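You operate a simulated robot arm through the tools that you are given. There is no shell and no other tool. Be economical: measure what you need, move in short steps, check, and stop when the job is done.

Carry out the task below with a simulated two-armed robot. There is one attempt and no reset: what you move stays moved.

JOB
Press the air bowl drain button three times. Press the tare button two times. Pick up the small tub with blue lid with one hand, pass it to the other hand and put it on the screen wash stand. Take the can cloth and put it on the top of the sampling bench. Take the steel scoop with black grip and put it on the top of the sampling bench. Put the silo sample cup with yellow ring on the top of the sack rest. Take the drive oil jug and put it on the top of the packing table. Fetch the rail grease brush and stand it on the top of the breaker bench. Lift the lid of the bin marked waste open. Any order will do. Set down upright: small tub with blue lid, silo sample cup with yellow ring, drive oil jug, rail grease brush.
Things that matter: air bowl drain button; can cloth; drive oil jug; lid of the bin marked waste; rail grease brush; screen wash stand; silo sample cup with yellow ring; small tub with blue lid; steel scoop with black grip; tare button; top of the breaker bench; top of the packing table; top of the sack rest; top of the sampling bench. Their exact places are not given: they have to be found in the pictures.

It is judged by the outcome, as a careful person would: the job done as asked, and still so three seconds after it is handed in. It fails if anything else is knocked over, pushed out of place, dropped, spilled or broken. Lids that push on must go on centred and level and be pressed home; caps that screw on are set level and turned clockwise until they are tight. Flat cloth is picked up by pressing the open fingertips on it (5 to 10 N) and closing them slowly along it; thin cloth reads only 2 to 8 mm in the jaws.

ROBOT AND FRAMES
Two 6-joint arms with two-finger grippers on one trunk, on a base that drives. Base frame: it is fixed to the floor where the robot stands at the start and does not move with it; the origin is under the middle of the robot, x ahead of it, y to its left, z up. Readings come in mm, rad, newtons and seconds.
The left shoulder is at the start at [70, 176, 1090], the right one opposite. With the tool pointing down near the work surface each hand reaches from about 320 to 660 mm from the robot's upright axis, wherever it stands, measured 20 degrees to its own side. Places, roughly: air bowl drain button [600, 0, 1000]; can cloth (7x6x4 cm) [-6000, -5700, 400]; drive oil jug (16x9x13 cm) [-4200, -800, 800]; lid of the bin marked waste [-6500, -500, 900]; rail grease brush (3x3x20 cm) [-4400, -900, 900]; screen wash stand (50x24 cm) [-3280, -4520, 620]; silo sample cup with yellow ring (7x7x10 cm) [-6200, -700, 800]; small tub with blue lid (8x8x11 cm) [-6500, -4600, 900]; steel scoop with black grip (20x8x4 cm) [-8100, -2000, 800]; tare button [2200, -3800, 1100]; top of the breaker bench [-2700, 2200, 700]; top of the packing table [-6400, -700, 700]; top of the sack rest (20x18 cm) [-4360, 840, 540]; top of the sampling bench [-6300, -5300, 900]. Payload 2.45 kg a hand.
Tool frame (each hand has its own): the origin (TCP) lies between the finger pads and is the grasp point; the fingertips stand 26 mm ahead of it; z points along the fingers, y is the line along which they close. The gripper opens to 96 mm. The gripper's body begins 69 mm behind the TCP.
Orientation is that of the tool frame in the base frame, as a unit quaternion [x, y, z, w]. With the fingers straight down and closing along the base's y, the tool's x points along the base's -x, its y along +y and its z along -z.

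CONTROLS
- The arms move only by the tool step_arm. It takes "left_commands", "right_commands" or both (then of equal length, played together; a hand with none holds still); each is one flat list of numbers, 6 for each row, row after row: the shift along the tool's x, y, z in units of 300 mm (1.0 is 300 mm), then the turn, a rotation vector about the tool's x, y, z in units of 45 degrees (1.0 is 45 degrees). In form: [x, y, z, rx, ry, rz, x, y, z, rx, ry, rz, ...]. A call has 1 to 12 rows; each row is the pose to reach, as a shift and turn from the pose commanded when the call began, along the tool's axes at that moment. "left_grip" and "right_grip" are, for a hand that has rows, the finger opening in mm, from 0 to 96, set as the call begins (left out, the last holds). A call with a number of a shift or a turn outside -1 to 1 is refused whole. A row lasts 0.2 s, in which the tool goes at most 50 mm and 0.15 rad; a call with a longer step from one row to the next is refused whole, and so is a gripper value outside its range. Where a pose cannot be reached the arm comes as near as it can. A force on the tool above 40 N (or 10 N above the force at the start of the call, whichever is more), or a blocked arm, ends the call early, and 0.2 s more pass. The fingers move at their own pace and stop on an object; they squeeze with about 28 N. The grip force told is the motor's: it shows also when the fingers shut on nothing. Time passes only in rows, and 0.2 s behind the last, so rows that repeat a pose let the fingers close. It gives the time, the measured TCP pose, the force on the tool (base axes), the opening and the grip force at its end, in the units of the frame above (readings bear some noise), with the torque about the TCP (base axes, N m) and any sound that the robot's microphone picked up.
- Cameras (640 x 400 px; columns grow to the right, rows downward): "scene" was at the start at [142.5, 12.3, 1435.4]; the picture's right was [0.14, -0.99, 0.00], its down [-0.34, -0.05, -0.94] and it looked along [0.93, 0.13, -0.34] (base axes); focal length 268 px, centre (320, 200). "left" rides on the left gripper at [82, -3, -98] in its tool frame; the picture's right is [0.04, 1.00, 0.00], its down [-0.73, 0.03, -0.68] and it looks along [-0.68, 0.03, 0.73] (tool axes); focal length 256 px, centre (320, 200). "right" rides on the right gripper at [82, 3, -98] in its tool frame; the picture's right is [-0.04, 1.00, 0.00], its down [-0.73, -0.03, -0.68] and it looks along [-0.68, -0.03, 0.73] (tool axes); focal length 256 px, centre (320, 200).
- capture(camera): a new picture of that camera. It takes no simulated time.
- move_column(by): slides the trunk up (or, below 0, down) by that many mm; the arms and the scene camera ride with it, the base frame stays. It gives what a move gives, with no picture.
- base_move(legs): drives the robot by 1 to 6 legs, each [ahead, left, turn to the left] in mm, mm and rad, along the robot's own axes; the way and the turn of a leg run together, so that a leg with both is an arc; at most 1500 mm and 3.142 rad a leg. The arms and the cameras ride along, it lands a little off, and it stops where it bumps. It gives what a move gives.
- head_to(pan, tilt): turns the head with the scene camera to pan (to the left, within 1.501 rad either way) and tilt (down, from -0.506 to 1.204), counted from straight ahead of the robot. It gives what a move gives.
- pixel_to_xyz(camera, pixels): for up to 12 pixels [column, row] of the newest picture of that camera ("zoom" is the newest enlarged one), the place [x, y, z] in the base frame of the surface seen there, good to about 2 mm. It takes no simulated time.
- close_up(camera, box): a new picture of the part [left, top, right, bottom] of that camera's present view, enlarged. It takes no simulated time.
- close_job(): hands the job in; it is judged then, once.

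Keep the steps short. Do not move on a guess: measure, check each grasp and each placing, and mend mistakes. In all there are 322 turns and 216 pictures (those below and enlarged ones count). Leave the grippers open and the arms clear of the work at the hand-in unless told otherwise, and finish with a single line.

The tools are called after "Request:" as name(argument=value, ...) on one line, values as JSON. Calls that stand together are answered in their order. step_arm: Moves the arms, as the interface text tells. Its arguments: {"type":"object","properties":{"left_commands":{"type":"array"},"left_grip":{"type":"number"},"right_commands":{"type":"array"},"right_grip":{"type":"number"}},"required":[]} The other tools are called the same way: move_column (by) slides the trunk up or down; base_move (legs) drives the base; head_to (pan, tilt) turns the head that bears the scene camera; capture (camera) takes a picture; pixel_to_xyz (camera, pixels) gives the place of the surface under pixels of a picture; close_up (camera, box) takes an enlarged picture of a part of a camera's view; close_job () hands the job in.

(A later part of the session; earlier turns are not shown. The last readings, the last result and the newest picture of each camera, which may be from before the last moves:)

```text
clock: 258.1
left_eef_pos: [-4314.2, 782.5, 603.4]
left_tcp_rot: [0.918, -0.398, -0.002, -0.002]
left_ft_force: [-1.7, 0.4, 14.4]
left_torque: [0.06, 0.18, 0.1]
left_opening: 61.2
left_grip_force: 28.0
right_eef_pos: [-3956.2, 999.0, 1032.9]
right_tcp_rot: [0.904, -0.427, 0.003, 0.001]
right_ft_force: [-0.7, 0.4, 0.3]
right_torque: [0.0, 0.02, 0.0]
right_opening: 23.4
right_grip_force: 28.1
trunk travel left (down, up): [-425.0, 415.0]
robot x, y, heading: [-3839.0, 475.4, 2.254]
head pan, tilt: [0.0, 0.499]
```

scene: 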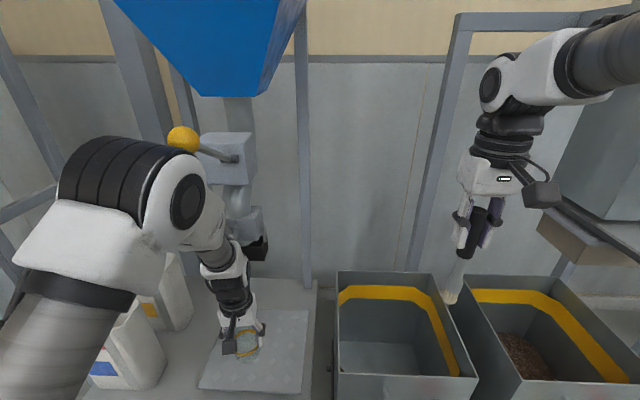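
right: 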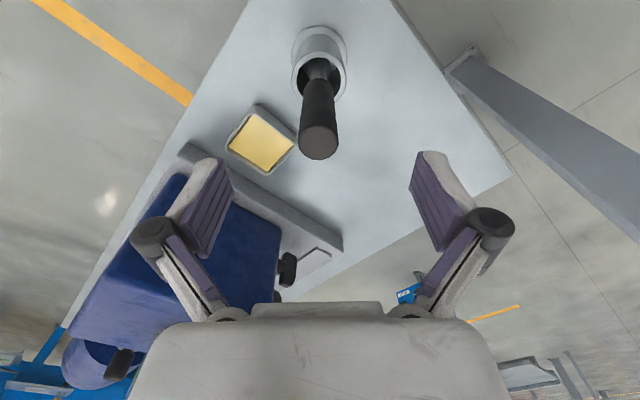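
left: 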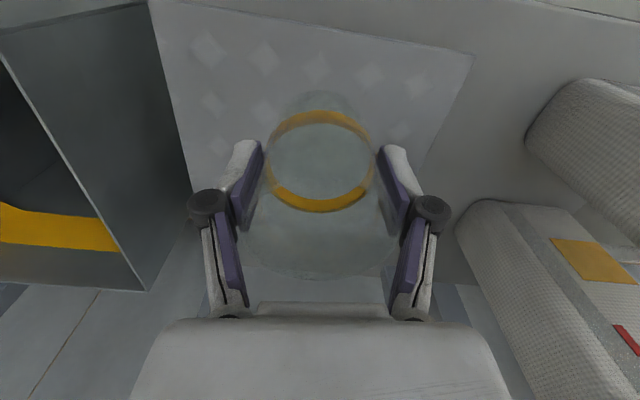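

Contact. Ease, open to 84, rise 85 mm.

Request:
step_arm(left_commands=[0, 0, -0.004, 0, 0, 0, 0, 0, -0.004, 0, 0, 0])

Request:
step_arm(left_commands=[0, 0, 0, 0, 0, 0, 0, 0, 0, 0, 0, 0, 0, 0, 0, 0, 0, 0], left_grip=90)

Request:
step_arm(left_commands=[0, 0, -0.07, 0, 0, 0, 0, 0, -0.15, 0, 0, 0, 0, 0, -0.23, 0, 0, 0, 0, 0, -0.29, 0, 0, 0, 0, 0, -0.29, 0, 0, 0])

Request:
capture(camera="left")

```text
clock: 258.7
left_eef_pos: [-4314.3, 783.3, 603.0]
left_tcp_rot: [0.918, -0.397, 0.0, 0.0]
left_ft_force: [-0.1, 2.4, 4.5]
left_torque: [0.17, 0.15, -0.06]
left_opening: 61.1
left_grip_force: 28.8
right_eef_pos: [-3956.5, 1000.2, 1030.8]
right_tcp_rot: [0.904, -0.427, 0.004, 0.002]
right_ft_force: [-0.5, -0.1, -0.5]
right_torque: [0.01, 0.05, 0.03]
right_opening: 23.3
right_grip_force: 28.0
trunk travel left (down, up): [-425.0, 415.0]
robot x, y, heading: [-3837.5, 475.5, 2.254]
head pan, tilt: [0.0, 0.499]
```

```text
clock: 259.5
left_eef_pos: [-4314.9, 783.8, 603.7]
left_tcp_rot: [0.917, -0.398, 0.0, -0.001]
left_ft_force: [-0.1, 1.0, -1.4]
left_torque: [0.0, 0.0, -0.02]
left_opening: 89.9
left_grip_force: 0.0
right_eef_pos: [-3957.3, 999.5, 1030.3]
right_tcp_rot: [0.904, -0.427, 0.003, 0.001]
right_ft_force: [-0.1, -0.3, -0.7]
right_torque: [-0.02, 0.0, 0.02]
right_opening: 23.5
right_grip_force: 28.7
trunk travel left (down, up): [-425.0, 415.0]
robot x, y, heading: [-3833.7, 476.7, 2.251]
head pan, tilt: [0.0, 0.499]
```

```text
clock: 260.7
left_eef_pos: [-4314.4, 781.8, 689.4]
left_tcp_rot: [0.918, -0.396, 0.002, 0.0]
left_ft_force: [0.3, 0.1, 0.1]
left_torque: [-0.03, 0.02, -0.02]
left_opening: 90.1
left_grip_force: 0.1
right_eef_pos: [-3957.0, 998.3, 1031.1]
right_tcp_rot: [0.905, -0.426, 0.003, 0.001]
right_ft_force: [-1.0, -0.2, -1.0]
right_torque: [-0.01, 0.0, -0.02]
right_opening: 23.4
right_grip_force: 28.3
trunk travel left (down, up): [-425.0, 415.0]
robot x, y, heading: [-3836.9, 475.8, 2.258]
head pan, tilt: [0.0, 0.499]
```

```text
126 pictures are left
```

left: 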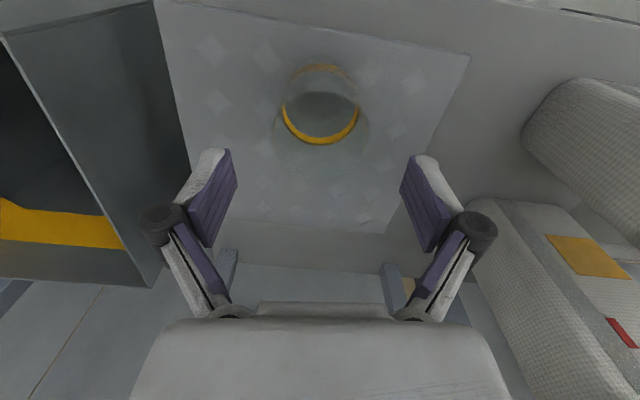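

Cup stands on the plate. Back the base out 250 mm, then raise trunk and left hand.

Request:
base_move(legs=[[-280, 0, 0]])

Request:
step_arm(left_commands=[0, 0, -0.15, 0, 0, 0, 0, 0, -0.3, 0, 0, 0, 0, 0, -0.45, 0, 0, 0, 0, 0, -0.6, 0, 0, 0, 0, 0, -0.75, 0, 0, 0, 0, 0, -0.9, 0, 0, 0])

Request:
move_column(by=150)

Request:
capture(camera="scene")

```text
clock: 262.7
left_eef_pos: [-4131.6, 565.2, 689.8]
left_tcp_rot: [0.916, -0.4, 0.0, -0.001]
left_ft_force: [0.7, -0.5, 0.2]
left_torque: [-0.02, 0.03, 0.03]
left_opening: 90.0
left_grip_force: 0.0
right_eef_pos: [-3773.2, 778.6, 1030.3]
right_tcp_rot: [0.903, -0.43, 0.004, 0.002]
right_ft_force: [-0.8, -0.5, -0.3]
right_torque: [0.01, 0.05, -0.01]
right_opening: 23.5
right_grip_force: 27.4
trunk travel left (down, up): [-425.0, 415.0]
robot x, y, heading: [-3655.3, 253.5, 2.249]
head pan, tilt: [0.0, 0.499]
```

```text
clock: 264.1
left_eef_pos: [-4134.0, 562.9, 959.5]
left_tcp_rot: [0.916, -0.4, 0.0, -0.001]
left_ft_force: [-0.2, 0.3, -0.4]
left_torque: [0.01, 0.01, 0.02]
left_opening: 90.0
left_grip_force: 0.0
right_eef_pos: [-3772.2, 777.4, 1029.9]
right_tcp_rot: [0.902, -0.431, 0.002, 0.0]
right_ft_force: [0.5, 0.8, -1.3]
right_torque: [0.06, -0.02, 0.0]
right_opening: 23.5
right_grip_force: 28.4
trunk travel left (down, up): [-425.0, 415.0]
robot x, y, heading: [-3654.7, 257.5, 2.249]
head pan, tilt: [0.0, 0.499]
```

```text
clock: 265.8
left_eef_pos: [-4133.6, 563.7, 1109.5]
left_tcp_rot: [0.916, -0.401, 0.0, -0.001]
left_ft_force: [0.6, -0.3, -0.2]
left_torque: [0.04, 0.0, 0.03]
left_opening: 89.8
left_grip_force: 0.1
right_eef_pos: [-3773.9, 780.1, 1180.3]
right_tcp_rot: [0.903, -0.431, 0.003, 0.001]
right_ft_force: [0.0, -0.2, -1.0]
right_torque: [-0.02, 0.03, -0.03]
right_opening: 23.4
right_grip_force: 27.8
trunk travel left (down, up): [-575.0, 265.0]
robot x, y, heading: [-3653.4, 254.1, 2.245]
head pan, tilt: [0.0, 0.499]
```

```text
125 pictures are left
```

scene: 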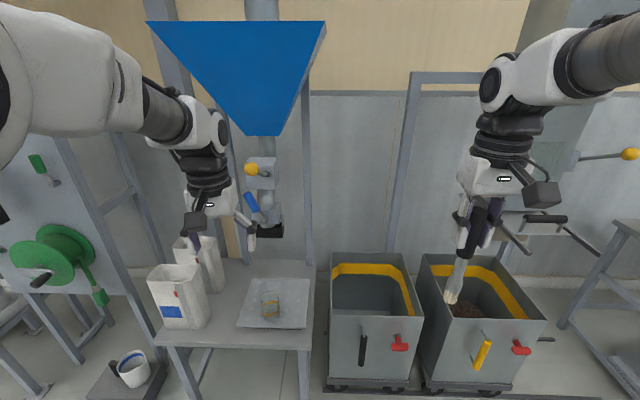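

Cup done. Look right toward the breaker bench before strafing.

Request:
head_to(pan=-0.7, tilt=0.45)

Request:
capture(camera="scene")

Request:
pixel_to_xyz(camera="scene", pixels=[[310, 180], [340, 230], [300, 290], [420, 230], [450, 240], [250, 290], [500, 250], [380, 230], [330, 330], [550, 260], [400, 260], [470, 200]])

```text
clock: 266.9
left_eef_pos: [-4134.1, 562.3, 1109.1]
left_tcp_rot: [0.917, -0.4, 0.001, -0.001]
left_ft_force: [0.6, 0.1, -0.2]
left_torque: [-0.01, 0.0, -0.03]
left_opening: 90.3
left_grip_force: 0.0
right_eef_pos: [-3773.5, 778.9, 1180.2]
right_tcp_rot: [0.902, -0.431, 0.003, 0.002]
right_ft_force: [0.2, -0.7, -1.3]
right_torque: [0.02, -0.01, -0.03]
right_opening: 23.2
right_grip_force: 28.1
trunk travel left (down, up): [-575.0, 265.0]
robot x, y, heading: [-3656.7, 254.0, 2.244]
head pan, tilt: [-0.7, 0.45]
```

```text
124 pictures are left
```

scene: 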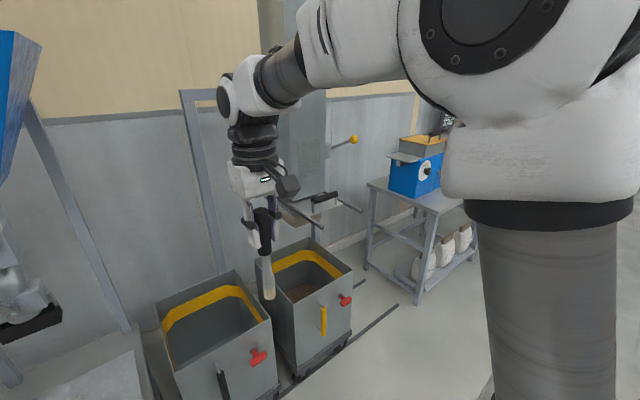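

```text
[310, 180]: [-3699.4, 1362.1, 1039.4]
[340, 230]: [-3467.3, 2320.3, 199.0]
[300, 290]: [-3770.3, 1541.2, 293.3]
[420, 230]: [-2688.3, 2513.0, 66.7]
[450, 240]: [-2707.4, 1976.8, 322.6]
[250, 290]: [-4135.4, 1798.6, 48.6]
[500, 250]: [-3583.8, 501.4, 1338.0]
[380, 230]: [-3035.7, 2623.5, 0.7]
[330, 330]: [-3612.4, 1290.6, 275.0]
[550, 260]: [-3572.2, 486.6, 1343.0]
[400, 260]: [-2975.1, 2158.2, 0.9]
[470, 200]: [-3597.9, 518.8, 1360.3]
```

Way is clear. Strafe right 1750 mm along the wall side.

Request:
base_move(legs=[[0, -1400, 0], [0, -350, 0]])

Request:
head_to(pan=-0.1, tilt=0.6)

Request:
capture(camera="scene")

```text
clock: 275.8
left_eef_pos: [-2756.7, 1660.6, 1109.7]
left_tcp_rot: [0.915, -0.403, 0.0, -0.001]
left_ft_force: [0.7, 0.4, -0.1]
left_torque: [0.01, 0.03, -0.03]
left_opening: 89.8
left_grip_force: 0.1
right_eef_pos: [-2393.5, 1876.0, 1180.3]
right_tcp_rot: [0.902, -0.432, 0.003, 0.001]
right_ft_force: [0.5, 0.3, -1.5]
right_torque: [0.03, 0.03, -0.01]
right_opening: 23.5
right_grip_force: 28.1
trunk travel left (down, up): [-575.0, 265.0]
robot x, y, heading: [-2284.3, 1352.5, 2.244]
head pan, tilt: [-0.7, 0.45]
```

```text
clock: 276.8
left_eef_pos: [-2755.8, 1661.0, 1110.3]
left_tcp_rot: [0.916, -0.402, 0.0, -0.001]
left_ft_force: [0.3, -0.1, 0.0]
left_torque: [-0.01, -0.02, -0.03]
left_opening: 89.9
left_grip_force: 0.0
right_eef_pos: [-2394.2, 1875.3, 1179.8]
right_tcp_rot: [0.902, -0.432, 0.003, 0.002]
right_ft_force: [0.4, 0.1, 0.0]
right_torque: [0.01, -0.01, 0.03]
right_opening: 23.4
right_grip_force: 28.2
trunk travel left (down, up): [-575.0, 265.0]
robot x, y, heading: [-2281.0, 1349.5, 2.249]
head pan, tilt: [-0.099, 0.6]
```

```text
123 pictures are left
```

scene: 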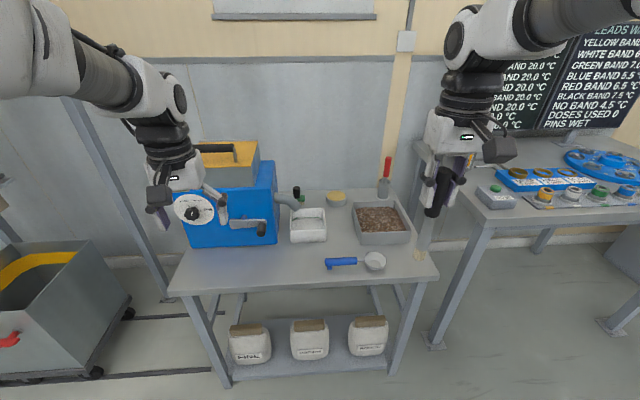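

Breaker bench in front. Measuring free spots on its top.

Request:
pixel_to_xyz(camera="scene", pixels=[[412, 268], [290, 265], [300, 260], [330, 265], [375, 262], [190, 290], [430, 275], [410, 240], [260, 240], [305, 240], [395, 245], [430, 258]])

Request:
close_up(camera="scene", box=[250, 170, 450, 295])

```text
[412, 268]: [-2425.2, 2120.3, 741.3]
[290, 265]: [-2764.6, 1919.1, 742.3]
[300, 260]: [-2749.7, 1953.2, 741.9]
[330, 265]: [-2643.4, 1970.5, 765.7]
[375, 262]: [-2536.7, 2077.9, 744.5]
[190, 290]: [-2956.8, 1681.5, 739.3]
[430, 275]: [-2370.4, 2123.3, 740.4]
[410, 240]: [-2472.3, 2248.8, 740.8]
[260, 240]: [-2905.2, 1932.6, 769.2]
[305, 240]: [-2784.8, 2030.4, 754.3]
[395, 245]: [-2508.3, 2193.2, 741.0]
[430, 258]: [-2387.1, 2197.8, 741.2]
```

```text
3.20 times, centred on (350, 232) of scene
```

zoom: 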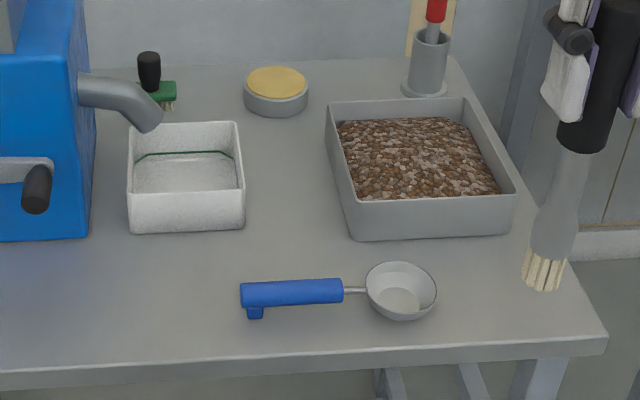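

Spot chosen: right front area at (-2432,2142), z 741. Move base ahead 200, right 140.

Request:
base_move(legs=[[200, -140, 0]])

Request:
capture(camera="scene")

Request:
pixel_to_xyz(camera="scene", pixels=[[392, 255], [370, 330], [380, 320], [350, 300], [470, 210]])

```text
clock: 278.6
left_eef_pos: [-2770.2, 1904.6, 1111.1]
left_tcp_rot: [0.916, -0.402, 0.001, -0.002]
left_ft_force: [-0.3, -0.5, 0.0]
left_torque: [0.0, 0.0, 0.0]
left_opening: 90.2
left_grip_force: 0.1
right_eef_pos: [-2409.1, 2118.8, 1179.9]
right_tcp_rot: [0.902, -0.431, 0.003, 0.002]
right_ft_force: [-0.6, -0.7, -0.7]
right_torque: [-0.01, -0.01, 0.02]
right_opening: 23.5
right_grip_force: 28.4
trunk travel left (down, up): [-575.0, 265.0]
robot x, y, heading: [-2292.1, 1596.0, 2.247]
head pan, tilt: [-0.099, 0.6]
```

```text
121 pictures are left
```

scene: 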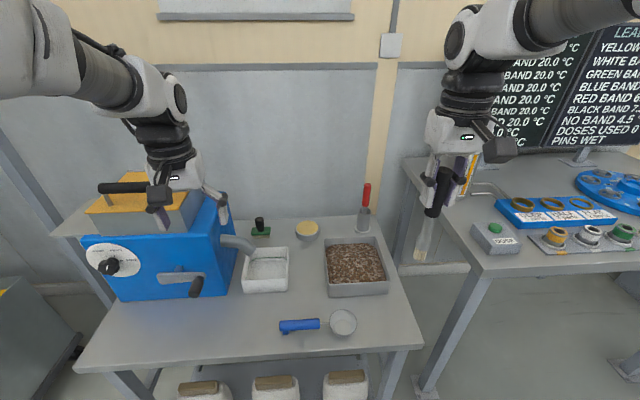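

```text
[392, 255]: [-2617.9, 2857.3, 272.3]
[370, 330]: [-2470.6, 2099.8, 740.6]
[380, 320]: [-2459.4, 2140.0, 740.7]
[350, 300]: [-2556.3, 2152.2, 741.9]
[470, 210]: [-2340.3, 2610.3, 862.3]
```

Brush spot at (-2461,2135). Move and lower to ~20 mm above the surface.

Request:
step_arm(right_commands=[-0.05, 0.035, 0.13, 0, 0, 0, -0.1, 0.07, 0.27, 0, 0, 0, -0.15, 0.1, 0.42, 0, 0, 0, -0.15, 0.1, 0.58, 0, 0, 0, -0.15, 0.1, 0.74, 0, 0, 0, -0.15, 0.1, 0.9, 0, 0, 0])

Request:
close_up(camera="scene", box=[260, 220, 460, 370])

Request:
capture(camera="right")

```text
clock: 280.0
left_eef_pos: [-2771.8, 1905.6, 1109.2]
left_tcp_rot: [0.916, -0.401, 0.001, 0.0]
left_ft_force: [0.6, 0.2, 0.7]
left_torque: [0.0, -0.03, 0.0]
left_opening: 89.9
left_grip_force: 0.0
right_eef_pos: [-2461.8, 2136.5, 908.1]
right_tcp_rot: [0.903, -0.43, 0.003, 0.001]
right_ft_force: [-0.6, -0.6, -1.2]
right_torque: [-0.02, -0.01, 0.01]
right_opening: 23.3
right_grip_force: 28.1
trunk travel left (down, up): [-575.0, 265.0]
robot x, y, heading: [-2293.0, 1596.7, 2.243]
head pan, tilt: [-0.099, 0.6]
```

```text
2.67 times, centred on (360, 295) of scene
```

zoom: 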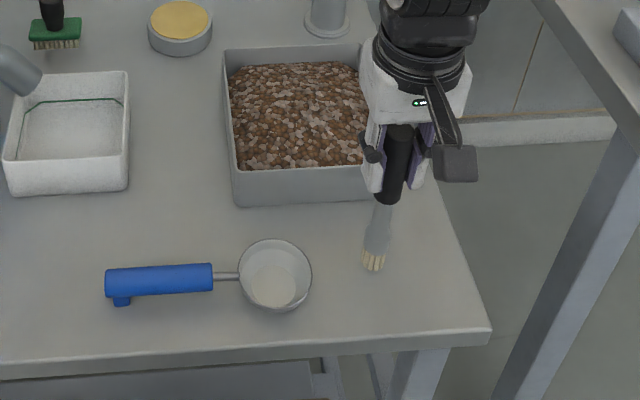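

```text
119 pictures are left
```

right: 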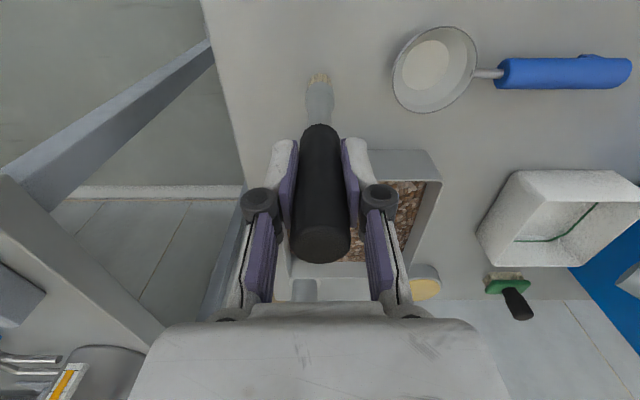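

Check the brush tilt before setting it down.

Request:
pixel_to_xyz(camera="right", pixels=[[319, 78], [320, 95], [320, 115], [320, 150], [320, 200], [321, 245]])

Request:
pixel_to_xyz(camera="zoom", pixels=[[373, 264], [376, 245], [380, 220], [390, 180], [397, 150], [400, 128]])

```text
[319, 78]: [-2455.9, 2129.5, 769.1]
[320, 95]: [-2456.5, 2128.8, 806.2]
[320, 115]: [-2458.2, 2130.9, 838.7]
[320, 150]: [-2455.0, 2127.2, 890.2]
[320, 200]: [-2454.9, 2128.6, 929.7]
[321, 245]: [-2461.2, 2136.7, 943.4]
```

```text
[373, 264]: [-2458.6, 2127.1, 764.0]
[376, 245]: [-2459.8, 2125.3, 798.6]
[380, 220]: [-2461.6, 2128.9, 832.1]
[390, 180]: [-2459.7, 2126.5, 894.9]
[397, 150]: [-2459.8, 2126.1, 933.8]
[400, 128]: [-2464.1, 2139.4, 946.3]
```

Upright within a degree; bottom ≈22 mm above the table. Lower to contact gently.

Request:
step_arm(right_commands=[0, 0, 0.03, 0, 0, 0, 0, 0, 0.055, 0, 0, 0, 0, 0, 0.064, 0, 0, 0, 0, 0, 0.07, 0, 0, 0])

Request:
step_arm(right_commands=[0, 0, 0.005, 0, 0, 0, 0, 0, 0.01, 0, 0, 0])

```text
clock: 281.0
left_eef_pos: [-2770.1, 1901.1, 1112.7]
left_tcp_rot: [0.916, -0.4, -0.001, -0.002]
left_ft_force: [0.1, 0.6, 0.4]
left_torque: [0.02, -0.01, 0.02]
left_opening: 89.9
left_grip_force: 0.1
right_eef_pos: [-2460.9, 2132.3, 894.1]
right_tcp_rot: [0.903, -0.431, 0.001, -0.001]
right_ft_force: [0.4, 3.0, 39.0]
right_torque: [0.26, 0.12, 0.0]
right_opening: 23.9
right_grip_force: 28.1
trunk travel left (down, up): [-575.0, 265.0]
robot x, y, heading: [-2295.3, 1597.0, 2.246]
head pan, tilt: [-0.099, 0.6]
```

```text
clock: 281.6
left_eef_pos: [-2769.6, 1900.2, 1111.6]
left_tcp_rot: [0.916, -0.401, -0.001, -0.003]
left_ft_force: [0.3, -0.3, 0.3]
left_torque: [-0.02, -0.02, 0.01]
left_opening: 90.2
left_grip_force: 0.1
right_eef_pos: [-2460.2, 2130.9, 888.2]
right_tcp_rot: [0.903, -0.43, 0.002, 0.0]
right_ft_force: [-0.3, 2.0, 38.2]
right_torque: [0.25, 0.13, -0.03]
right_opening: 23.8
right_grip_force: 28.3
trunk travel left (down, up): [-575.0, 265.0]
robot x, y, heading: [-2294.2, 1592.2, 2.243]
head pan, tilt: [-0.099, 0.6]
```

Firm contact (38 N). Relieve the force before opening.

Request:
step_arm(right_commands=[0, 0, -0.008, 0, 0, 0, 0, 0, -0.014, 0, 0, 0])

```text
clock: 282.2
left_eef_pos: [-2771.4, 1903.9, 1110.2]
left_tcp_rot: [0.916, -0.401, 0.0, -0.001]
left_ft_force: [-0.1, 0.2, -1.0]
left_torque: [-0.01, -0.01, 0.0]
left_opening: 90.1
left_grip_force: 0.1
right_eef_pos: [-2458.7, 2133.1, 889.3]
right_tcp_rot: [0.903, -0.43, 0.007, 0.002]
right_ft_force: [0.0, -0.4, 0.7]
right_torque: [-0.06, 0.0, 0.0]
right_opening: 23.5
right_grip_force: 28.0
trunk travel left (down, up): [-575.0, 265.0]
robot x, y, heading: [-2292.0, 1596.3, 2.247]
head pan, tilt: [-0.099, 0.6]
```

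Request:
step_arm(right_commands=[0, 0, 0.004, 0, 0, 0, 0, 0, 0.004, 0, 0, 0])

Request:
close_up(camera="scene", box=[340, 240, 440, 350])

```text
clock: 282.8
left_eef_pos: [-2769.6, 1903.8, 1110.6]
left_tcp_rot: [0.916, -0.401, 0.0, -0.001]
left_ft_force: [0.1, 0.5, 0.2]
left_torque: [0.03, 0.02, -0.03]
left_opening: 90.1
left_grip_force: 0.1
right_eef_pos: [-2459.7, 2133.4, 889.0]
right_tcp_rot: [0.902, -0.432, 0.003, 0.001]
right_ft_force: [-0.1, -0.3, 0.3]
right_torque: [-0.01, -0.04, -0.01]
right_opening: 23.3
right_grip_force: 27.5
trunk travel left (down, up): [-575.0, 265.0]
robot x, y, heading: [-2292.4, 1592.2, 2.243]
head pan, tilt: [-0.099, 0.6]
```

```text
3.64 times, centred on (390, 295) of scene
```

zoom: 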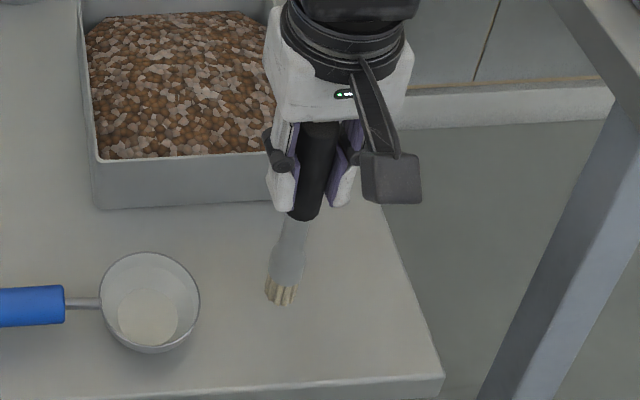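

Request:
pixel_to_xyz(camera="zoom", pixels=[[280, 303], [281, 290], [290, 250], [315, 180], [318, 140], [282, 312]])

```text
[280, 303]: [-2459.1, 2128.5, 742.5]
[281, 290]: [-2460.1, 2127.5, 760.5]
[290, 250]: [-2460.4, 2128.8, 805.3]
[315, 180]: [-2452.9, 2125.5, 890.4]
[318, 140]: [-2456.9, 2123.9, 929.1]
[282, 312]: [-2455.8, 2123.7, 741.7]
```

Bottom reads z≈742 — on the table and upright. Open slowly, then check it stands before rising.

Request:
step_arm(right_commands=[0, 0, 0, 0, 0, 0, 0, 0, 0, 0, 0, 0], right_grip=30)

Request:
step_arm(right_commands=[0, 0, 0, 0, 0, 0, 0, 0, 0, 0, 0, 0, 0, 0, 0, 0, 0, 0], right_grip=80)

Request:
step_arm(right_commands=[0, 0, -0.06, 0, 0, 0, 0, 0, -0.15, 0, 0, 0, 0, 0, -0.3, 0, 0, 0, 0, 0, -0.45, 0, 0, 0, 0, 0, -0.6, 0, 0, 0, 0, 0, -0.75, 0, 0, 0, 0, 0, -0.9, 0, 0, 0])

Request:
capture(camera="scene")

```text
clock: 283.4
left_eef_pos: [-2771.0, 1905.4, 1109.6]
left_tcp_rot: [0.916, -0.401, 0.0, -0.001]
left_ft_force: [-0.9, 1.4, 0.3]
left_torque: [-0.02, -0.01, -0.02]
left_opening: 89.7
left_grip_force: 0.0
right_eef_pos: [-2458.3, 2133.7, 889.8]
right_tcp_rot: [0.903, -0.43, 0.003, 0.002]
right_ft_force: [-0.2, 0.2, -0.8]
right_torque: [0.0, 0.01, 0.0]
right_opening: 30.1
right_grip_force: 0.1
trunk travel left (down, up): [-575.0, 265.0]
robot x, y, heading: [-2292.3, 1593.1, 2.245]
head pan, tilt: [-0.099, 0.6]
```

```text
clock: 284.2
left_eef_pos: [-2770.7, 1905.0, 1110.4]
left_tcp_rot: [0.916, -0.401, 0.0, 0.0]
left_ft_force: [-0.4, 0.6, 0.1]
left_torque: [-0.02, 0.01, 0.01]
left_opening: 90.0
left_grip_force: 0.0
right_eef_pos: [-2458.6, 2135.3, 889.1]
right_tcp_rot: [0.902, -0.431, 0.004, 0.002]
right_ft_force: [0.3, 0.3, 0.7]
right_torque: [0.03, -0.02, -0.04]
right_opening: 79.9
right_grip_force: 0.1
trunk travel left (down, up): [-575.0, 265.0]
robot x, y, heading: [-2291.9, 1596.5, 2.244]
head pan, tilt: [-0.099, 0.6]
```

```text
clock: 285.8
left_eef_pos: [-2770.9, 1904.5, 1111.3]
left_tcp_rot: [0.916, -0.402, 0.001, 0.0]
left_ft_force: [0.2, -0.6, -0.5]
left_torque: [-0.01, 0.02, 0.0]
left_opening: 90.2
left_grip_force: 0.2
right_eef_pos: [-2459.7, 2136.2, 1157.8]
right_tcp_rot: [0.902, -0.432, 0.004, 0.001]
right_ft_force: [0.6, 0.2, -0.1]
right_torque: [0.03, 0.02, 0.01]
right_opening: 79.9
right_grip_force: 0.0
trunk travel left (down, up): [-575.0, 265.0]
robot x, y, heading: [-2290.1, 1597.9, 2.244]
head pan, tilt: [-0.099, 0.6]
```

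```text
117 pictures are left
```

scene: 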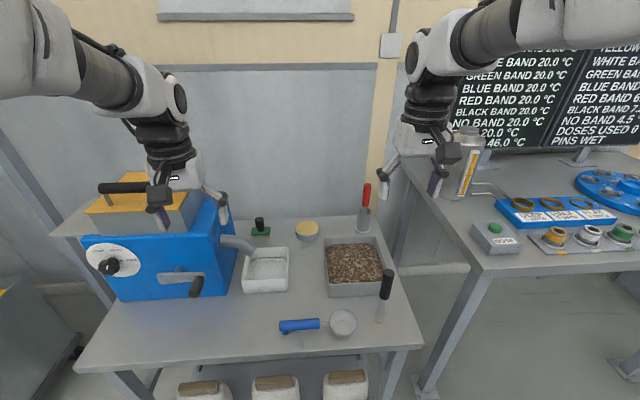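

Brush stands upright on the bench. Now travel back west through the corridor for the scoop.

Request:
base_move(legs=[[-400, 0, 0], [102, 916, 0], [102, 916, 0], [0, 0, 1.599]])

```text
clock: 301.0
left_eef_pos: [-3872.1, -228.9, 1110.6]
left_tcp_rot: [0.921, 0.389, 0.0, -0.001]
left_ft_force: [-0.2, -0.2, 0.1]
left_torque: [0.04, 0.03, 0.03]
left_opening: 90.0
left_grip_force: 0.0
right_eef_pos: [-4121.3, 68.0, 1156.6]
right_tcp_rot: [0.933, 0.359, 0.003, -0.001]
right_ft_force: [-0.6, 0.2, 0.2]
right_torque: [0.02, 0.0, 0.0]
right_opening: 80.0
right_grip_force: 0.1
trunk travel left (down, up): [-575.0, 265.0]
robot x, y, heading: [-3589.7, 265.1, -2.415]
head pan, tilt: [-0.099, 0.6]
```

Request:
base_move(legs=[[30, -408, 0], [894, -28, 0], [567, 254, 0], [1184, 165, 0]])

Request:
head_to(pan=-0.3, tilt=0.3)

Request:
capture(camera="scene")

Request:
head_to(pan=0.7, tilt=0.25)

Request:
capture(camera="scene")

```text
clock: 316.4
left_eef_pos: [-5842.4, -1966.1, 1109.7]
left_tcp_rot: [0.923, 0.385, 0.0, -0.001]
left_ft_force: [-0.2, 0.8, -0.3]
left_torque: [-0.02, 0.04, -0.01]
left_opening: 90.2
left_grip_force: 0.1
right_eef_pos: [-6089.3, -1666.2, 1156.9]
right_tcp_rot: [0.935, 0.354, 0.003, -0.001]
right_ft_force: [-0.7, -0.2, -0.2]
right_torque: [0.02, 0.04, -0.01]
right_opening: 79.8
right_grip_force: 0.0
trunk travel left (down, up): [-575.0, 265.0]
robot x, y, heading: [-5553.4, -1473.4, -2.425]
head pan, tilt: [-0.099, 0.6]
```

```text
clock: 317.1
left_eef_pos: [-5843.9, -1965.8, 1110.7]
left_tcp_rot: [0.923, 0.385, 0.0, -0.001]
left_ft_force: [-0.2, -0.1, 0.1]
left_torque: [0.0, 0.03, 0.0]
left_opening: 89.9
left_grip_force: 0.1
right_eef_pos: [-6088.3, -1665.2, 1157.3]
right_tcp_rot: [0.935, 0.355, 0.003, -0.002]
right_ft_force: [-0.4, 0.4, 0.5]
right_torque: [-0.01, 0.02, -0.02]
right_opening: 80.2
right_grip_force: 0.0
trunk travel left (down, up): [-575.0, 265.0]
robot x, y, heading: [-5558.9, -1475.8, -2.42]
head pan, tilt: [-0.3, 0.3]
```

```text
116 pictures are left
```

scene: 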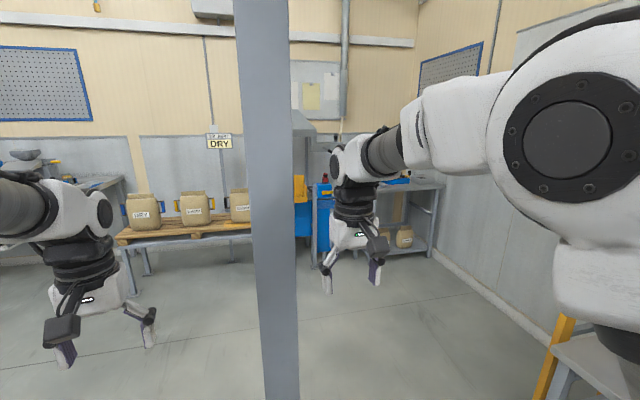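

```text
clock: 318.4
left_eef_pos: [-5844.1, -1964.4, 1109.8]
left_tcp_rot: [0.923, 0.385, 0.0, -0.001]
left_ft_force: [0.4, -0.6, -0.3]
left_torque: [0.01, 0.04, -0.04]
left_opening: 89.9
left_grip_force: 0.1
right_eef_pos: [-6088.9, -1666.8, 1156.4]
right_tcp_rot: [0.935, 0.354, 0.004, -0.001]
right_ft_force: [0.3, 0.0, -0.3]
right_torque: [-0.02, 0.01, 0.02]
right_opening: 80.0
right_grip_force: 0.1
trunk travel left (down, up): [-575.0, 265.0]
robot x, y, heading: [-5558.0, -1476.0, -2.424]
head pan, tilt: [0.7, 0.25]
```

```text
115 pictures are left
```

scene: 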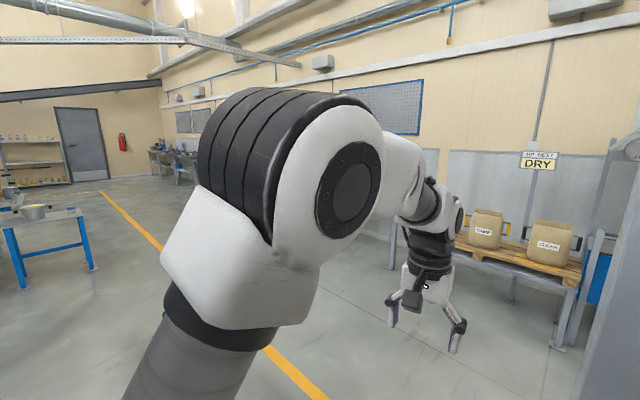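

Hands straddle a post, so back away first, then go round its south side. Re-view after retreating.

Request:
base_move(legs=[[-450, 0, 0], [0, 900, 0], [0, 0, -0.5]])

Request:
head_to(pan=0, tilt=0.25)

Request:
capture(camera="scene")

```text
clock: 327.0
left_eef_pos: [-5098.6, -2154.5, 1109.4]
left_tcp_rot: [0.99, 0.142, -0.001, -0.001]
left_ft_force: [0.3, 0.1, -0.4]
left_torque: [0.01, 0.02, 0.03]
left_opening: 90.1
left_grip_force: 0.1
right_eef_pos: [-5167.1, -1771.6, 1156.8]
right_tcp_rot: [0.994, 0.109, 0.003, 0.0]
right_ft_force: [1.0, -0.2, -0.4]
right_torque: [0.01, 0.05, 0.0]
right_opening: 80.4
right_grip_force: 0.0
trunk travel left (down, up): [-575.0, 265.0]
robot x, y, heading: [-4608.6, -1866.3, -2.927]
head pan, tilt: [0.7, 0.25]
```

```text
clock: 328.1
left_eef_pos: [-5098.1, -2151.6, 1110.5]
left_tcp_rot: [0.99, 0.141, 0.0, 0.0]
left_ft_force: [-0.1, 0.2, 0.0]
left_torque: [0.02, 0.0, 0.01]
left_opening: 90.2
left_grip_force: 0.1
right_eef_pos: [-5167.2, -1771.0, 1156.4]
right_tcp_rot: [0.994, 0.109, 0.003, -0.001]
right_ft_force: [0.4, 0.2, 0.8]
right_torque: [-0.01, 0.02, -0.01]
right_opening: 79.8
right_grip_force: 0.1
trunk travel left (down, up): [-575.0, 265.0]
robot x, y, heading: [-4603.6, -1862.3, -2.928]
head pan, tilt: [0.0, 0.25]
```

```text
114 pictures are left
```

scene: 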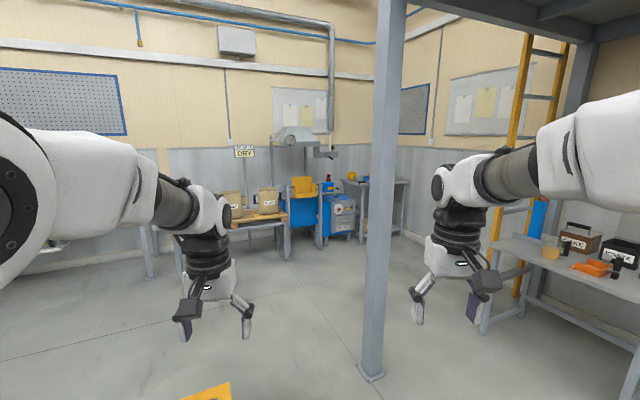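

Request:
pixel_to_xyz(camera="scene", pixels=[[285, 255], [372, 370], [338, 235], [318, 235], [360, 238], [400, 232], [340, 190], [300, 190], [250, 225], [150, 270], [380, 182], [352, 178]])

Request:
close_up(camera="scene", box=[210, 130, 430, 270])

```text
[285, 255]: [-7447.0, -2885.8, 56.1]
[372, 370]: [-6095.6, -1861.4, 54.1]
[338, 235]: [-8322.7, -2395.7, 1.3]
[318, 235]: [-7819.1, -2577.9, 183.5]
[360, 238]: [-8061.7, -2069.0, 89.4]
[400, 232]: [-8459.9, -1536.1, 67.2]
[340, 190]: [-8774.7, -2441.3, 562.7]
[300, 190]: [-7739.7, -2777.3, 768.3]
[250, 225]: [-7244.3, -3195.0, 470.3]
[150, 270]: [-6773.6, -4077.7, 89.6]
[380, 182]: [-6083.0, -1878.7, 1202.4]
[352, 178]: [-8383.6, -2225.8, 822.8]
```

```text
2.86 times, centred on (320, 200) of scene
```

zoom: 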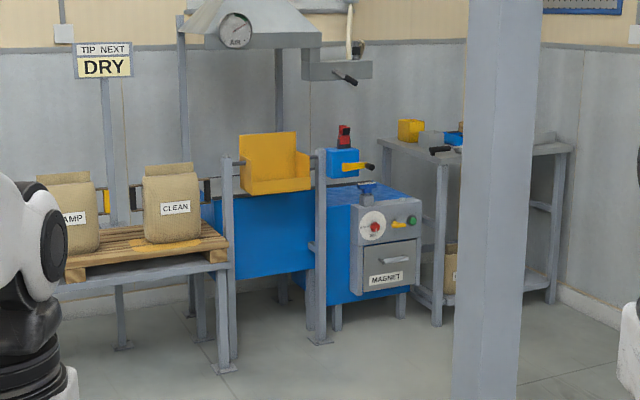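

Scoop bench: front legs (-8062,-2069) and (-8460,-1536). Drive south around the post to about (-7000,-2100), then face the bench.

Request:
base_move(legs=[[1397, 329, 0], [994, -604, 0], [0, 0, 0.43]])

Request:
head_to(pan=0, tilt=0.35)

Request:
capture(camera="scene")

```text
clock: 342.1
left_eef_pos: [-7341.9, -2597.7, 1110.1]
left_tcp_rot: [0.933, 0.361, 0.0, -0.001]
left_ft_force: [0.3, -0.7, -0.5]
left_torque: [0.01, -0.01, 0.01]
left_opening: 90.2
left_grip_force: 0.1
right_eef_pos: [-7571.5, -2285.9, 1158.1]
right_tcp_rot: [0.944, 0.331, 0.004, -0.001]
right_ft_force: [0.2, -0.1, 0.7]
right_torque: [0.01, -0.01, 0.03]
right_opening: 80.1
right_grip_force: 0.0
trunk travel left (down, up): [-575.0, 265.0]
robot x, y, heading: [-7030.3, -2124.4, -2.474]
head pan, tilt: [0.0, 0.25]
```

```text
clock: 342.8
left_eef_pos: [-7341.5, -2597.4, 1109.1]
left_tcp_rot: [0.933, 0.361, 0.0, -0.001]
left_ft_force: [0.2, 0.4, -0.9]
left_torque: [0.01, 0.0, -0.01]
left_opening: 89.7
left_grip_force: 0.1
right_eef_pos: [-7571.9, -2285.3, 1157.8]
right_tcp_rot: [0.944, 0.33, 0.003, -0.001]
right_ft_force: [0.7, -0.5, 0.5]
right_torque: [0.01, -0.02, -0.01]
right_opening: 79.9
right_grip_force: 0.1
trunk travel left (down, up): [-575.0, 265.0]
robot x, y, heading: [-7028.4, -2121.7, -2.479]
head pan, tilt: [0.0, 0.351]
```

```text
112 pictures are left
```

scene: 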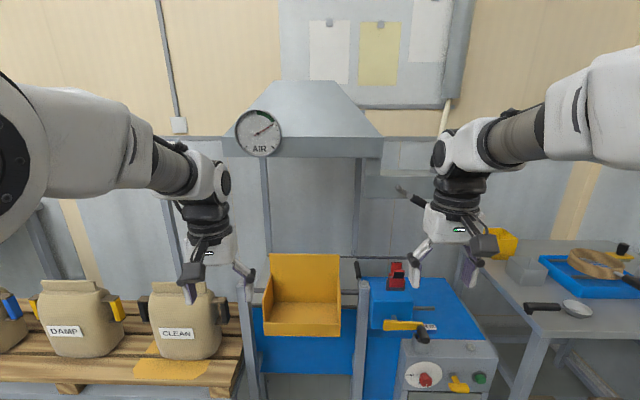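

Scoop with black grip at (560,308). Measure and zoom.

Request:
pixel_to_xyz(camera="scene", pixels=[[540, 307], [575, 308], [530, 307], [560, 305], [500, 290], [630, 285], [600, 320], [540, 335]])

Request:
close_up(camera="scene", box=[470, 220, 640, 340])

```text
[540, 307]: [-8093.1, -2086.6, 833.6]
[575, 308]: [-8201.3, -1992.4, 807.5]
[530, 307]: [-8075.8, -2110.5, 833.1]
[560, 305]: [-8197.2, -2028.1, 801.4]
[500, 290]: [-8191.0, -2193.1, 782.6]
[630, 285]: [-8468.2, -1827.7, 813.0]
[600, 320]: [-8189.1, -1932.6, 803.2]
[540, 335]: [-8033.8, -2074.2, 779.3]
```

```text
3.33 times, centred on (555, 280) of scene
```

zoom: 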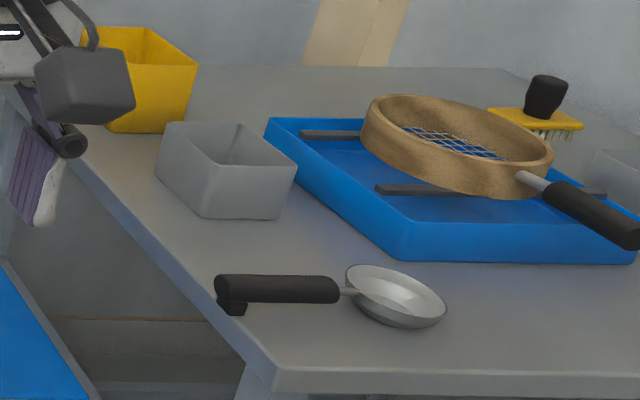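

Handle lies across, z≈830, centre ≈(-8110,-2072). Move base to put it 520 mm ahead, 200 mm right.

Request:
base_move(legs=[[0, -505, 0], [303, 0, 0]])

Request:
head_to(pan=-0.2, tilt=0.6)

Request:
capture(camera="scene")

```text
clock: 347.4
left_eef_pos: [-7891.9, -2385.0, 1111.4]
left_tcp_rot: [0.935, 0.354, 0.0, -0.001]
left_ft_force: [0.3, 0.6, 0.7]
left_torque: [0.02, -0.04, 0.0]
left_opening: 90.2
left_grip_force: 0.1
right_eef_pos: [-8118.6, -2070.5, 1157.8]
right_tcp_rot: [0.946, 0.324, 0.003, -0.001]
right_ft_force: [-0.4, 0.3, 0.8]
right_torque: [-0.02, -0.01, -0.01]
right_opening: 80.2
right_grip_force: 0.1
trunk travel left (down, up): [-575.0, 265.0]
robot x, y, heading: [-7570.0, -1913.5, -2.488]
head pan, tilt: [0.0, 0.351]
```

```text
clock: 348.1
left_eef_pos: [-7891.3, -2386.3, 1109.6]
left_tcp_rot: [0.935, 0.354, 0.0, -0.001]
left_ft_force: [-0.4, 0.4, 1.1]
left_torque: [-0.03, 0.01, 0.01]
left_opening: 90.0
left_grip_force: 0.0
right_eef_pos: [-8118.1, -2072.0, 1157.3]
right_tcp_rot: [0.946, 0.323, 0.003, 0.0]
right_ft_force: [0.0, 0.0, 0.0]
right_torque: [0.05, 0.01, 0.01]
right_opening: 80.3
right_grip_force: 0.0
trunk travel left (down, up): [-575.0, 265.0]
robot x, y, heading: [-7568.0, -1912.2, -2.495]
head pan, tilt: [-0.201, 0.6]
```

```text
110 pictures are left
```

scene: 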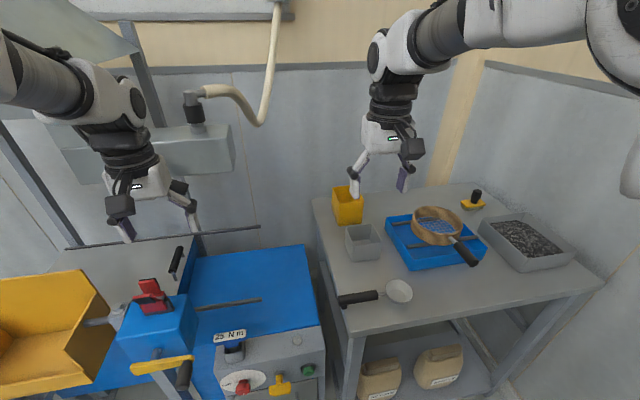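

Right hand is above the scoop. Precise points on the handle.

Request:
close_up(camera="scene", box=[325, 265, 425, 325])

Request:
pixel_to_xyz(camera="zoom", pixels=[[100, 225], [160, 215], [220, 205], [290, 195], [340, 192], [470, 170], [470, 240], [300, 300], [440, 200], [160, 190], [160, 235]])

```text
6.40 times, centred on (375, 295) of scene
```

zoom: 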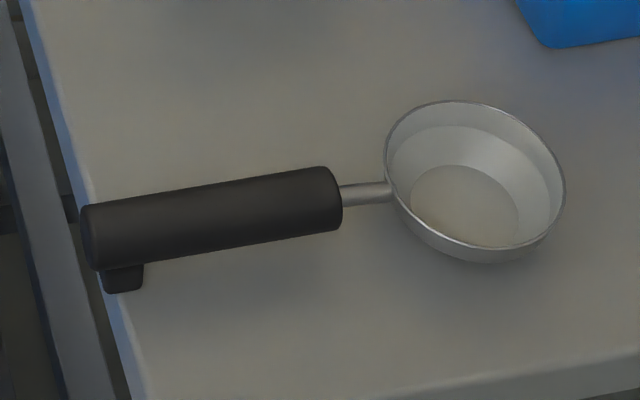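

```text
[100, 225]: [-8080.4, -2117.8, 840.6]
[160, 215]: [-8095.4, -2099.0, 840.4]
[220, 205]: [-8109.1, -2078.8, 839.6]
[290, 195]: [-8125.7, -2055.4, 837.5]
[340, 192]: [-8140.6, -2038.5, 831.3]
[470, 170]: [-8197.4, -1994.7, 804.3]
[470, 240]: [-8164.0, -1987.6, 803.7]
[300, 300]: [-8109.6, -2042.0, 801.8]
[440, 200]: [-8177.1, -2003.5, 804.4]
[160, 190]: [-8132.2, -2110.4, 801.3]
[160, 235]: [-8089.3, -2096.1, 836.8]
```

Rotate the right hand −90° so the fingers close across the handle.

Request:
step_arm(right_commands=[0, 0, 0.05, 0, 0, -0.17, 0, 0, 0.1, 0, 0, -0.34, 0, 0, 0.15, 0, 0, -0.5, 0, 0, 0.2, 0, 0, -0.67, 0, 0, 0.25, 0, 0, -0.84, 0, 0, 0.3, 0, 0, -1], right_grip=60)

Request:
step_arm(right_commands=[0, 0, 0.05, 0, 0, -0.17, 0, 0, 0.1, 0, 0, -0.34, 0, 0, 0.15, 0, 0, -0.5, 0, 0, 0.2, 0, 0, -0.67, 0, 0, 0.25, 0, 0, -0.84, 0, 0, 0.3, 0, 0, -1])

Request:
capture(camera="right")

```text
clock: 349.5
left_eef_pos: [-7891.9, -2385.7, 1109.0]
left_tcp_rot: [0.935, 0.354, -0.001, -0.002]
left_ft_force: [0.5, 0.3, 0.8]
left_torque: [0.03, -0.03, 0.02]
left_opening: 89.9
left_grip_force: 0.0
right_eef_pos: [-8118.0, -2072.1, 1065.9]
right_tcp_rot: [0.749, 0.662, 0.002, -0.001]
right_ft_force: [0.2, -0.5, 0.8]
right_torque: [0.0, -0.01, 0.02]
right_opening: 59.7
right_grip_force: 0.0
trunk travel left (down, up): [-575.0, 265.0]
robot x, y, heading: [-7576.5, -1911.1, -2.487]
head pan, tilt: [-0.201, 0.6]
```

```text
clock: 350.9
left_eef_pos: [-7892.1, -2386.6, 1110.2]
left_tcp_rot: [0.935, 0.354, -0.001, -0.001]
left_ft_force: [0.0, 0.4, -0.6]
left_torque: [0.02, -0.05, 0.0]
left_opening: 89.7
left_grip_force: 0.2
right_eef_pos: [-8117.3, -2070.2, 975.7]
right_tcp_rot: [0.44, 0.898, 0.003, 0.0]
right_ft_force: [0.1, -0.1, -0.4]
right_torque: [-0.01, 0.01, 0.01]
right_opening: 59.9
right_grip_force: 0.1
trunk travel left (down, up): [-575.0, 265.0]
robot x, y, heading: [-7573.0, -1915.5, -2.492]
head pan, tilt: [-0.201, 0.6]
```

```text
108 pictures are left
```

right: 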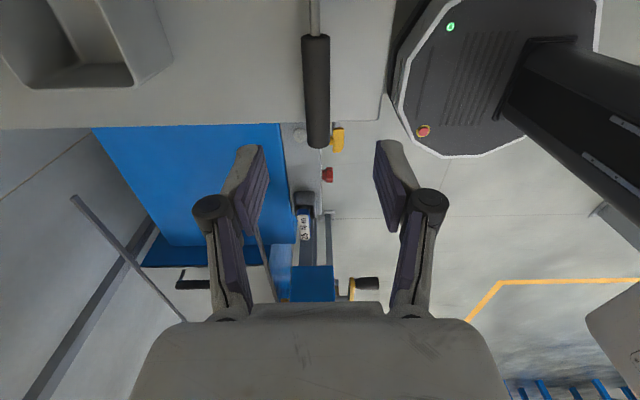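

Handle is centred (column 316, rows 35–148). Descend 142 mm and close.

Request:
step_arm(right_commands=[0, 0, 0.12, 0, 0, 0, 0, 0, 0.25, 0, 0, 0, 0, 0, 0.38, 0, 0, 0, 0, 0, 0.473, 0, 0, 0, 0, 0, 0.473, 0, 0, 0])

Request:
step_arm(right_commands=[0, 0, 0, 0, 0, 0, 0, 0, 0, 0, 0, 0, 0, 0, 0, 0, 0, 0], right_grip=0)

Request:
step_arm(right_commands=[0, 0, -0.1, 0, 0, 0, 0, 0, -0.25, 0, 0, 0, 0, 0, -0.4, 0, 0, 0, 0, 0, -0.55, 0, 0, 0, 0, 0, -0.7, 0, 0, 0, 0, 0, -0.85, 0, 0, 0])

Request:
capture(camera="scene")

```text
clock: 352.1
left_eef_pos: [-7893.0, -2385.5, 1111.0]
left_tcp_rot: [0.935, 0.354, 0.0, 0.0]
left_ft_force: [0.1, -1.4, 0.0]
left_torque: [-0.01, -0.01, -0.01]
left_opening: 90.0
left_grip_force: 0.0
right_eef_pos: [-8115.6, -2067.6, 833.5]
right_tcp_rot: [0.44, 0.898, 0.003, 0.001]
right_ft_force: [-0.1, 0.2, 0.1]
right_torque: [-0.01, -0.03, 0.02]
right_opening: 59.8
right_grip_force: 0.0
trunk travel left (down, up): [-575.0, 265.0]
robot x, y, heading: [-7573.1, -1911.4, -2.487]
head pan, tilt: [-0.201, 0.6]
```

```text
clock: 352.9
left_eef_pos: [-7892.3, -2385.6, 1109.8]
left_tcp_rot: [0.935, 0.354, -0.001, -0.001]
left_ft_force: [0.0, -0.1, 0.5]
left_torque: [-0.02, 0.02, 0.01]
left_opening: 90.0
left_grip_force: 0.2
right_eef_pos: [-8115.4, -2069.5, 834.9]
right_tcp_rot: [0.44, 0.898, 0.001, 0.001]
right_ft_force: [-2.7, -0.5, 7.9]
right_torque: [-0.02, 0.06, 0.05]
right_opening: 22.5
right_grip_force: 27.6
trunk travel left (down, up): [-575.0, 265.0]
robot x, y, heading: [-7574.4, -1913.4, -2.486]
head pan, tilt: [-0.201, 0.6]
```

```text
clock: 354.3
left_eef_pos: [-7891.1, -2385.5, 1110.3]
left_tcp_rot: [0.935, 0.354, -0.001, -0.001]
left_ft_force: [0.3, -0.3, -0.5]
left_torque: [-0.02, 0.01, -0.01]
left_opening: 90.4
left_grip_force: 0.1
right_eef_pos: [-8116.9, -2071.7, 1088.2]
right_tcp_rot: [0.441, 0.898, 0.002, 0.0]
right_ft_force: [1.0, 0.4, -0.3]
right_torque: [-0.04, -0.01, 0.0]
right_opening: 22.1
right_grip_force: 27.8
trunk travel left (down, up): [-575.0, 265.0]
robot x, y, heading: [-7576.6, -1913.2, -2.489]
head pan, tilt: [-0.201, 0.6]
```

```text
107 pictures are left
```

scene: 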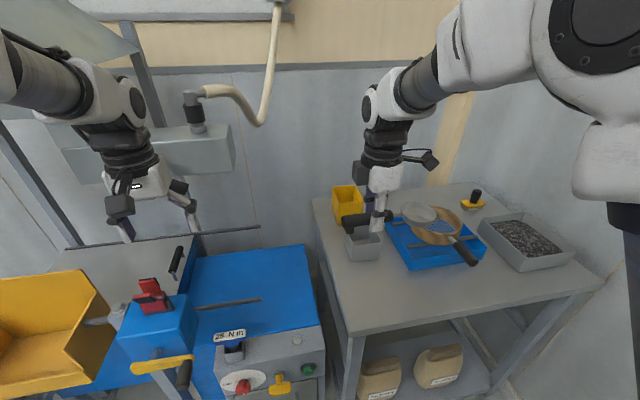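

Scoop held. Back off and strafe left along the wall toward the sampling bench.

Request:
base_move(legs=[[-400, 0, 0], [0, 1300, 0], [0, 1200, 0]])

Request:
head_to(pan=0.3, tilt=0.35)

Request:
capture(camera="scene")

```text
clock: 368.6
left_eef_pos: [-5999.2, -4101.1, 1109.9]
left_tcp_rot: [0.931, 0.365, 0.0, -0.001]
left_ft_force: [1.0, 0.4, 0.1]
left_torque: [0.01, -0.05, -0.04]
left_opening: 90.0
left_grip_force: 0.1
right_eef_pos: [-6232.3, -3794.1, 1087.0]
right_tcp_rot: [0.429, 0.903, 0.003, 0.002]
right_ft_force: [-0.3, 0.3, -0.2]
right_torque: [-0.05, -0.01, 0.0]
right_opening: 22.3
right_grip_force: 28.1
trunk travel left (down, up): [-575.0, 265.0]
robot x, y, heading: [-5692.5, -3621.5, -2.463]
head pan, tilt: [-0.201, 0.6]
```

```text
clock: 369.6
left_eef_pos: [-5999.5, -4101.0, 1109.2]
left_tcp_rot: [0.931, 0.365, 0.0, 0.0]
left_ft_force: [0.0, 0.2, 0.8]
left_torque: [-0.03, 0.02, -0.01]
left_opening: 90.3
left_grip_force: 0.1
right_eef_pos: [-6231.6, -3793.4, 1087.1]
right_tcp_rot: [0.43, 0.903, 0.003, 0.001]
right_ft_force: [-0.6, -0.5, -0.3]
right_torque: [-0.02, -0.05, -0.01]
right_opening: 22.1
right_grip_force: 27.5
trunk travel left (down, up): [-575.0, 265.0]
robot x, y, heading: [-5690.2, -3626.8, -2.47]
head pan, tilt: [0.3, 0.351]
```

```text
106 pictures are left
```

scene: 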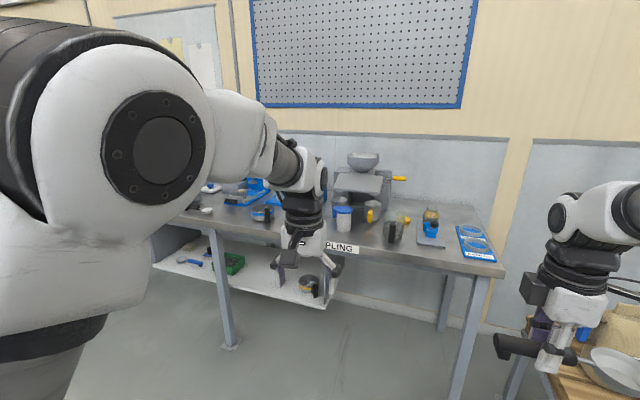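

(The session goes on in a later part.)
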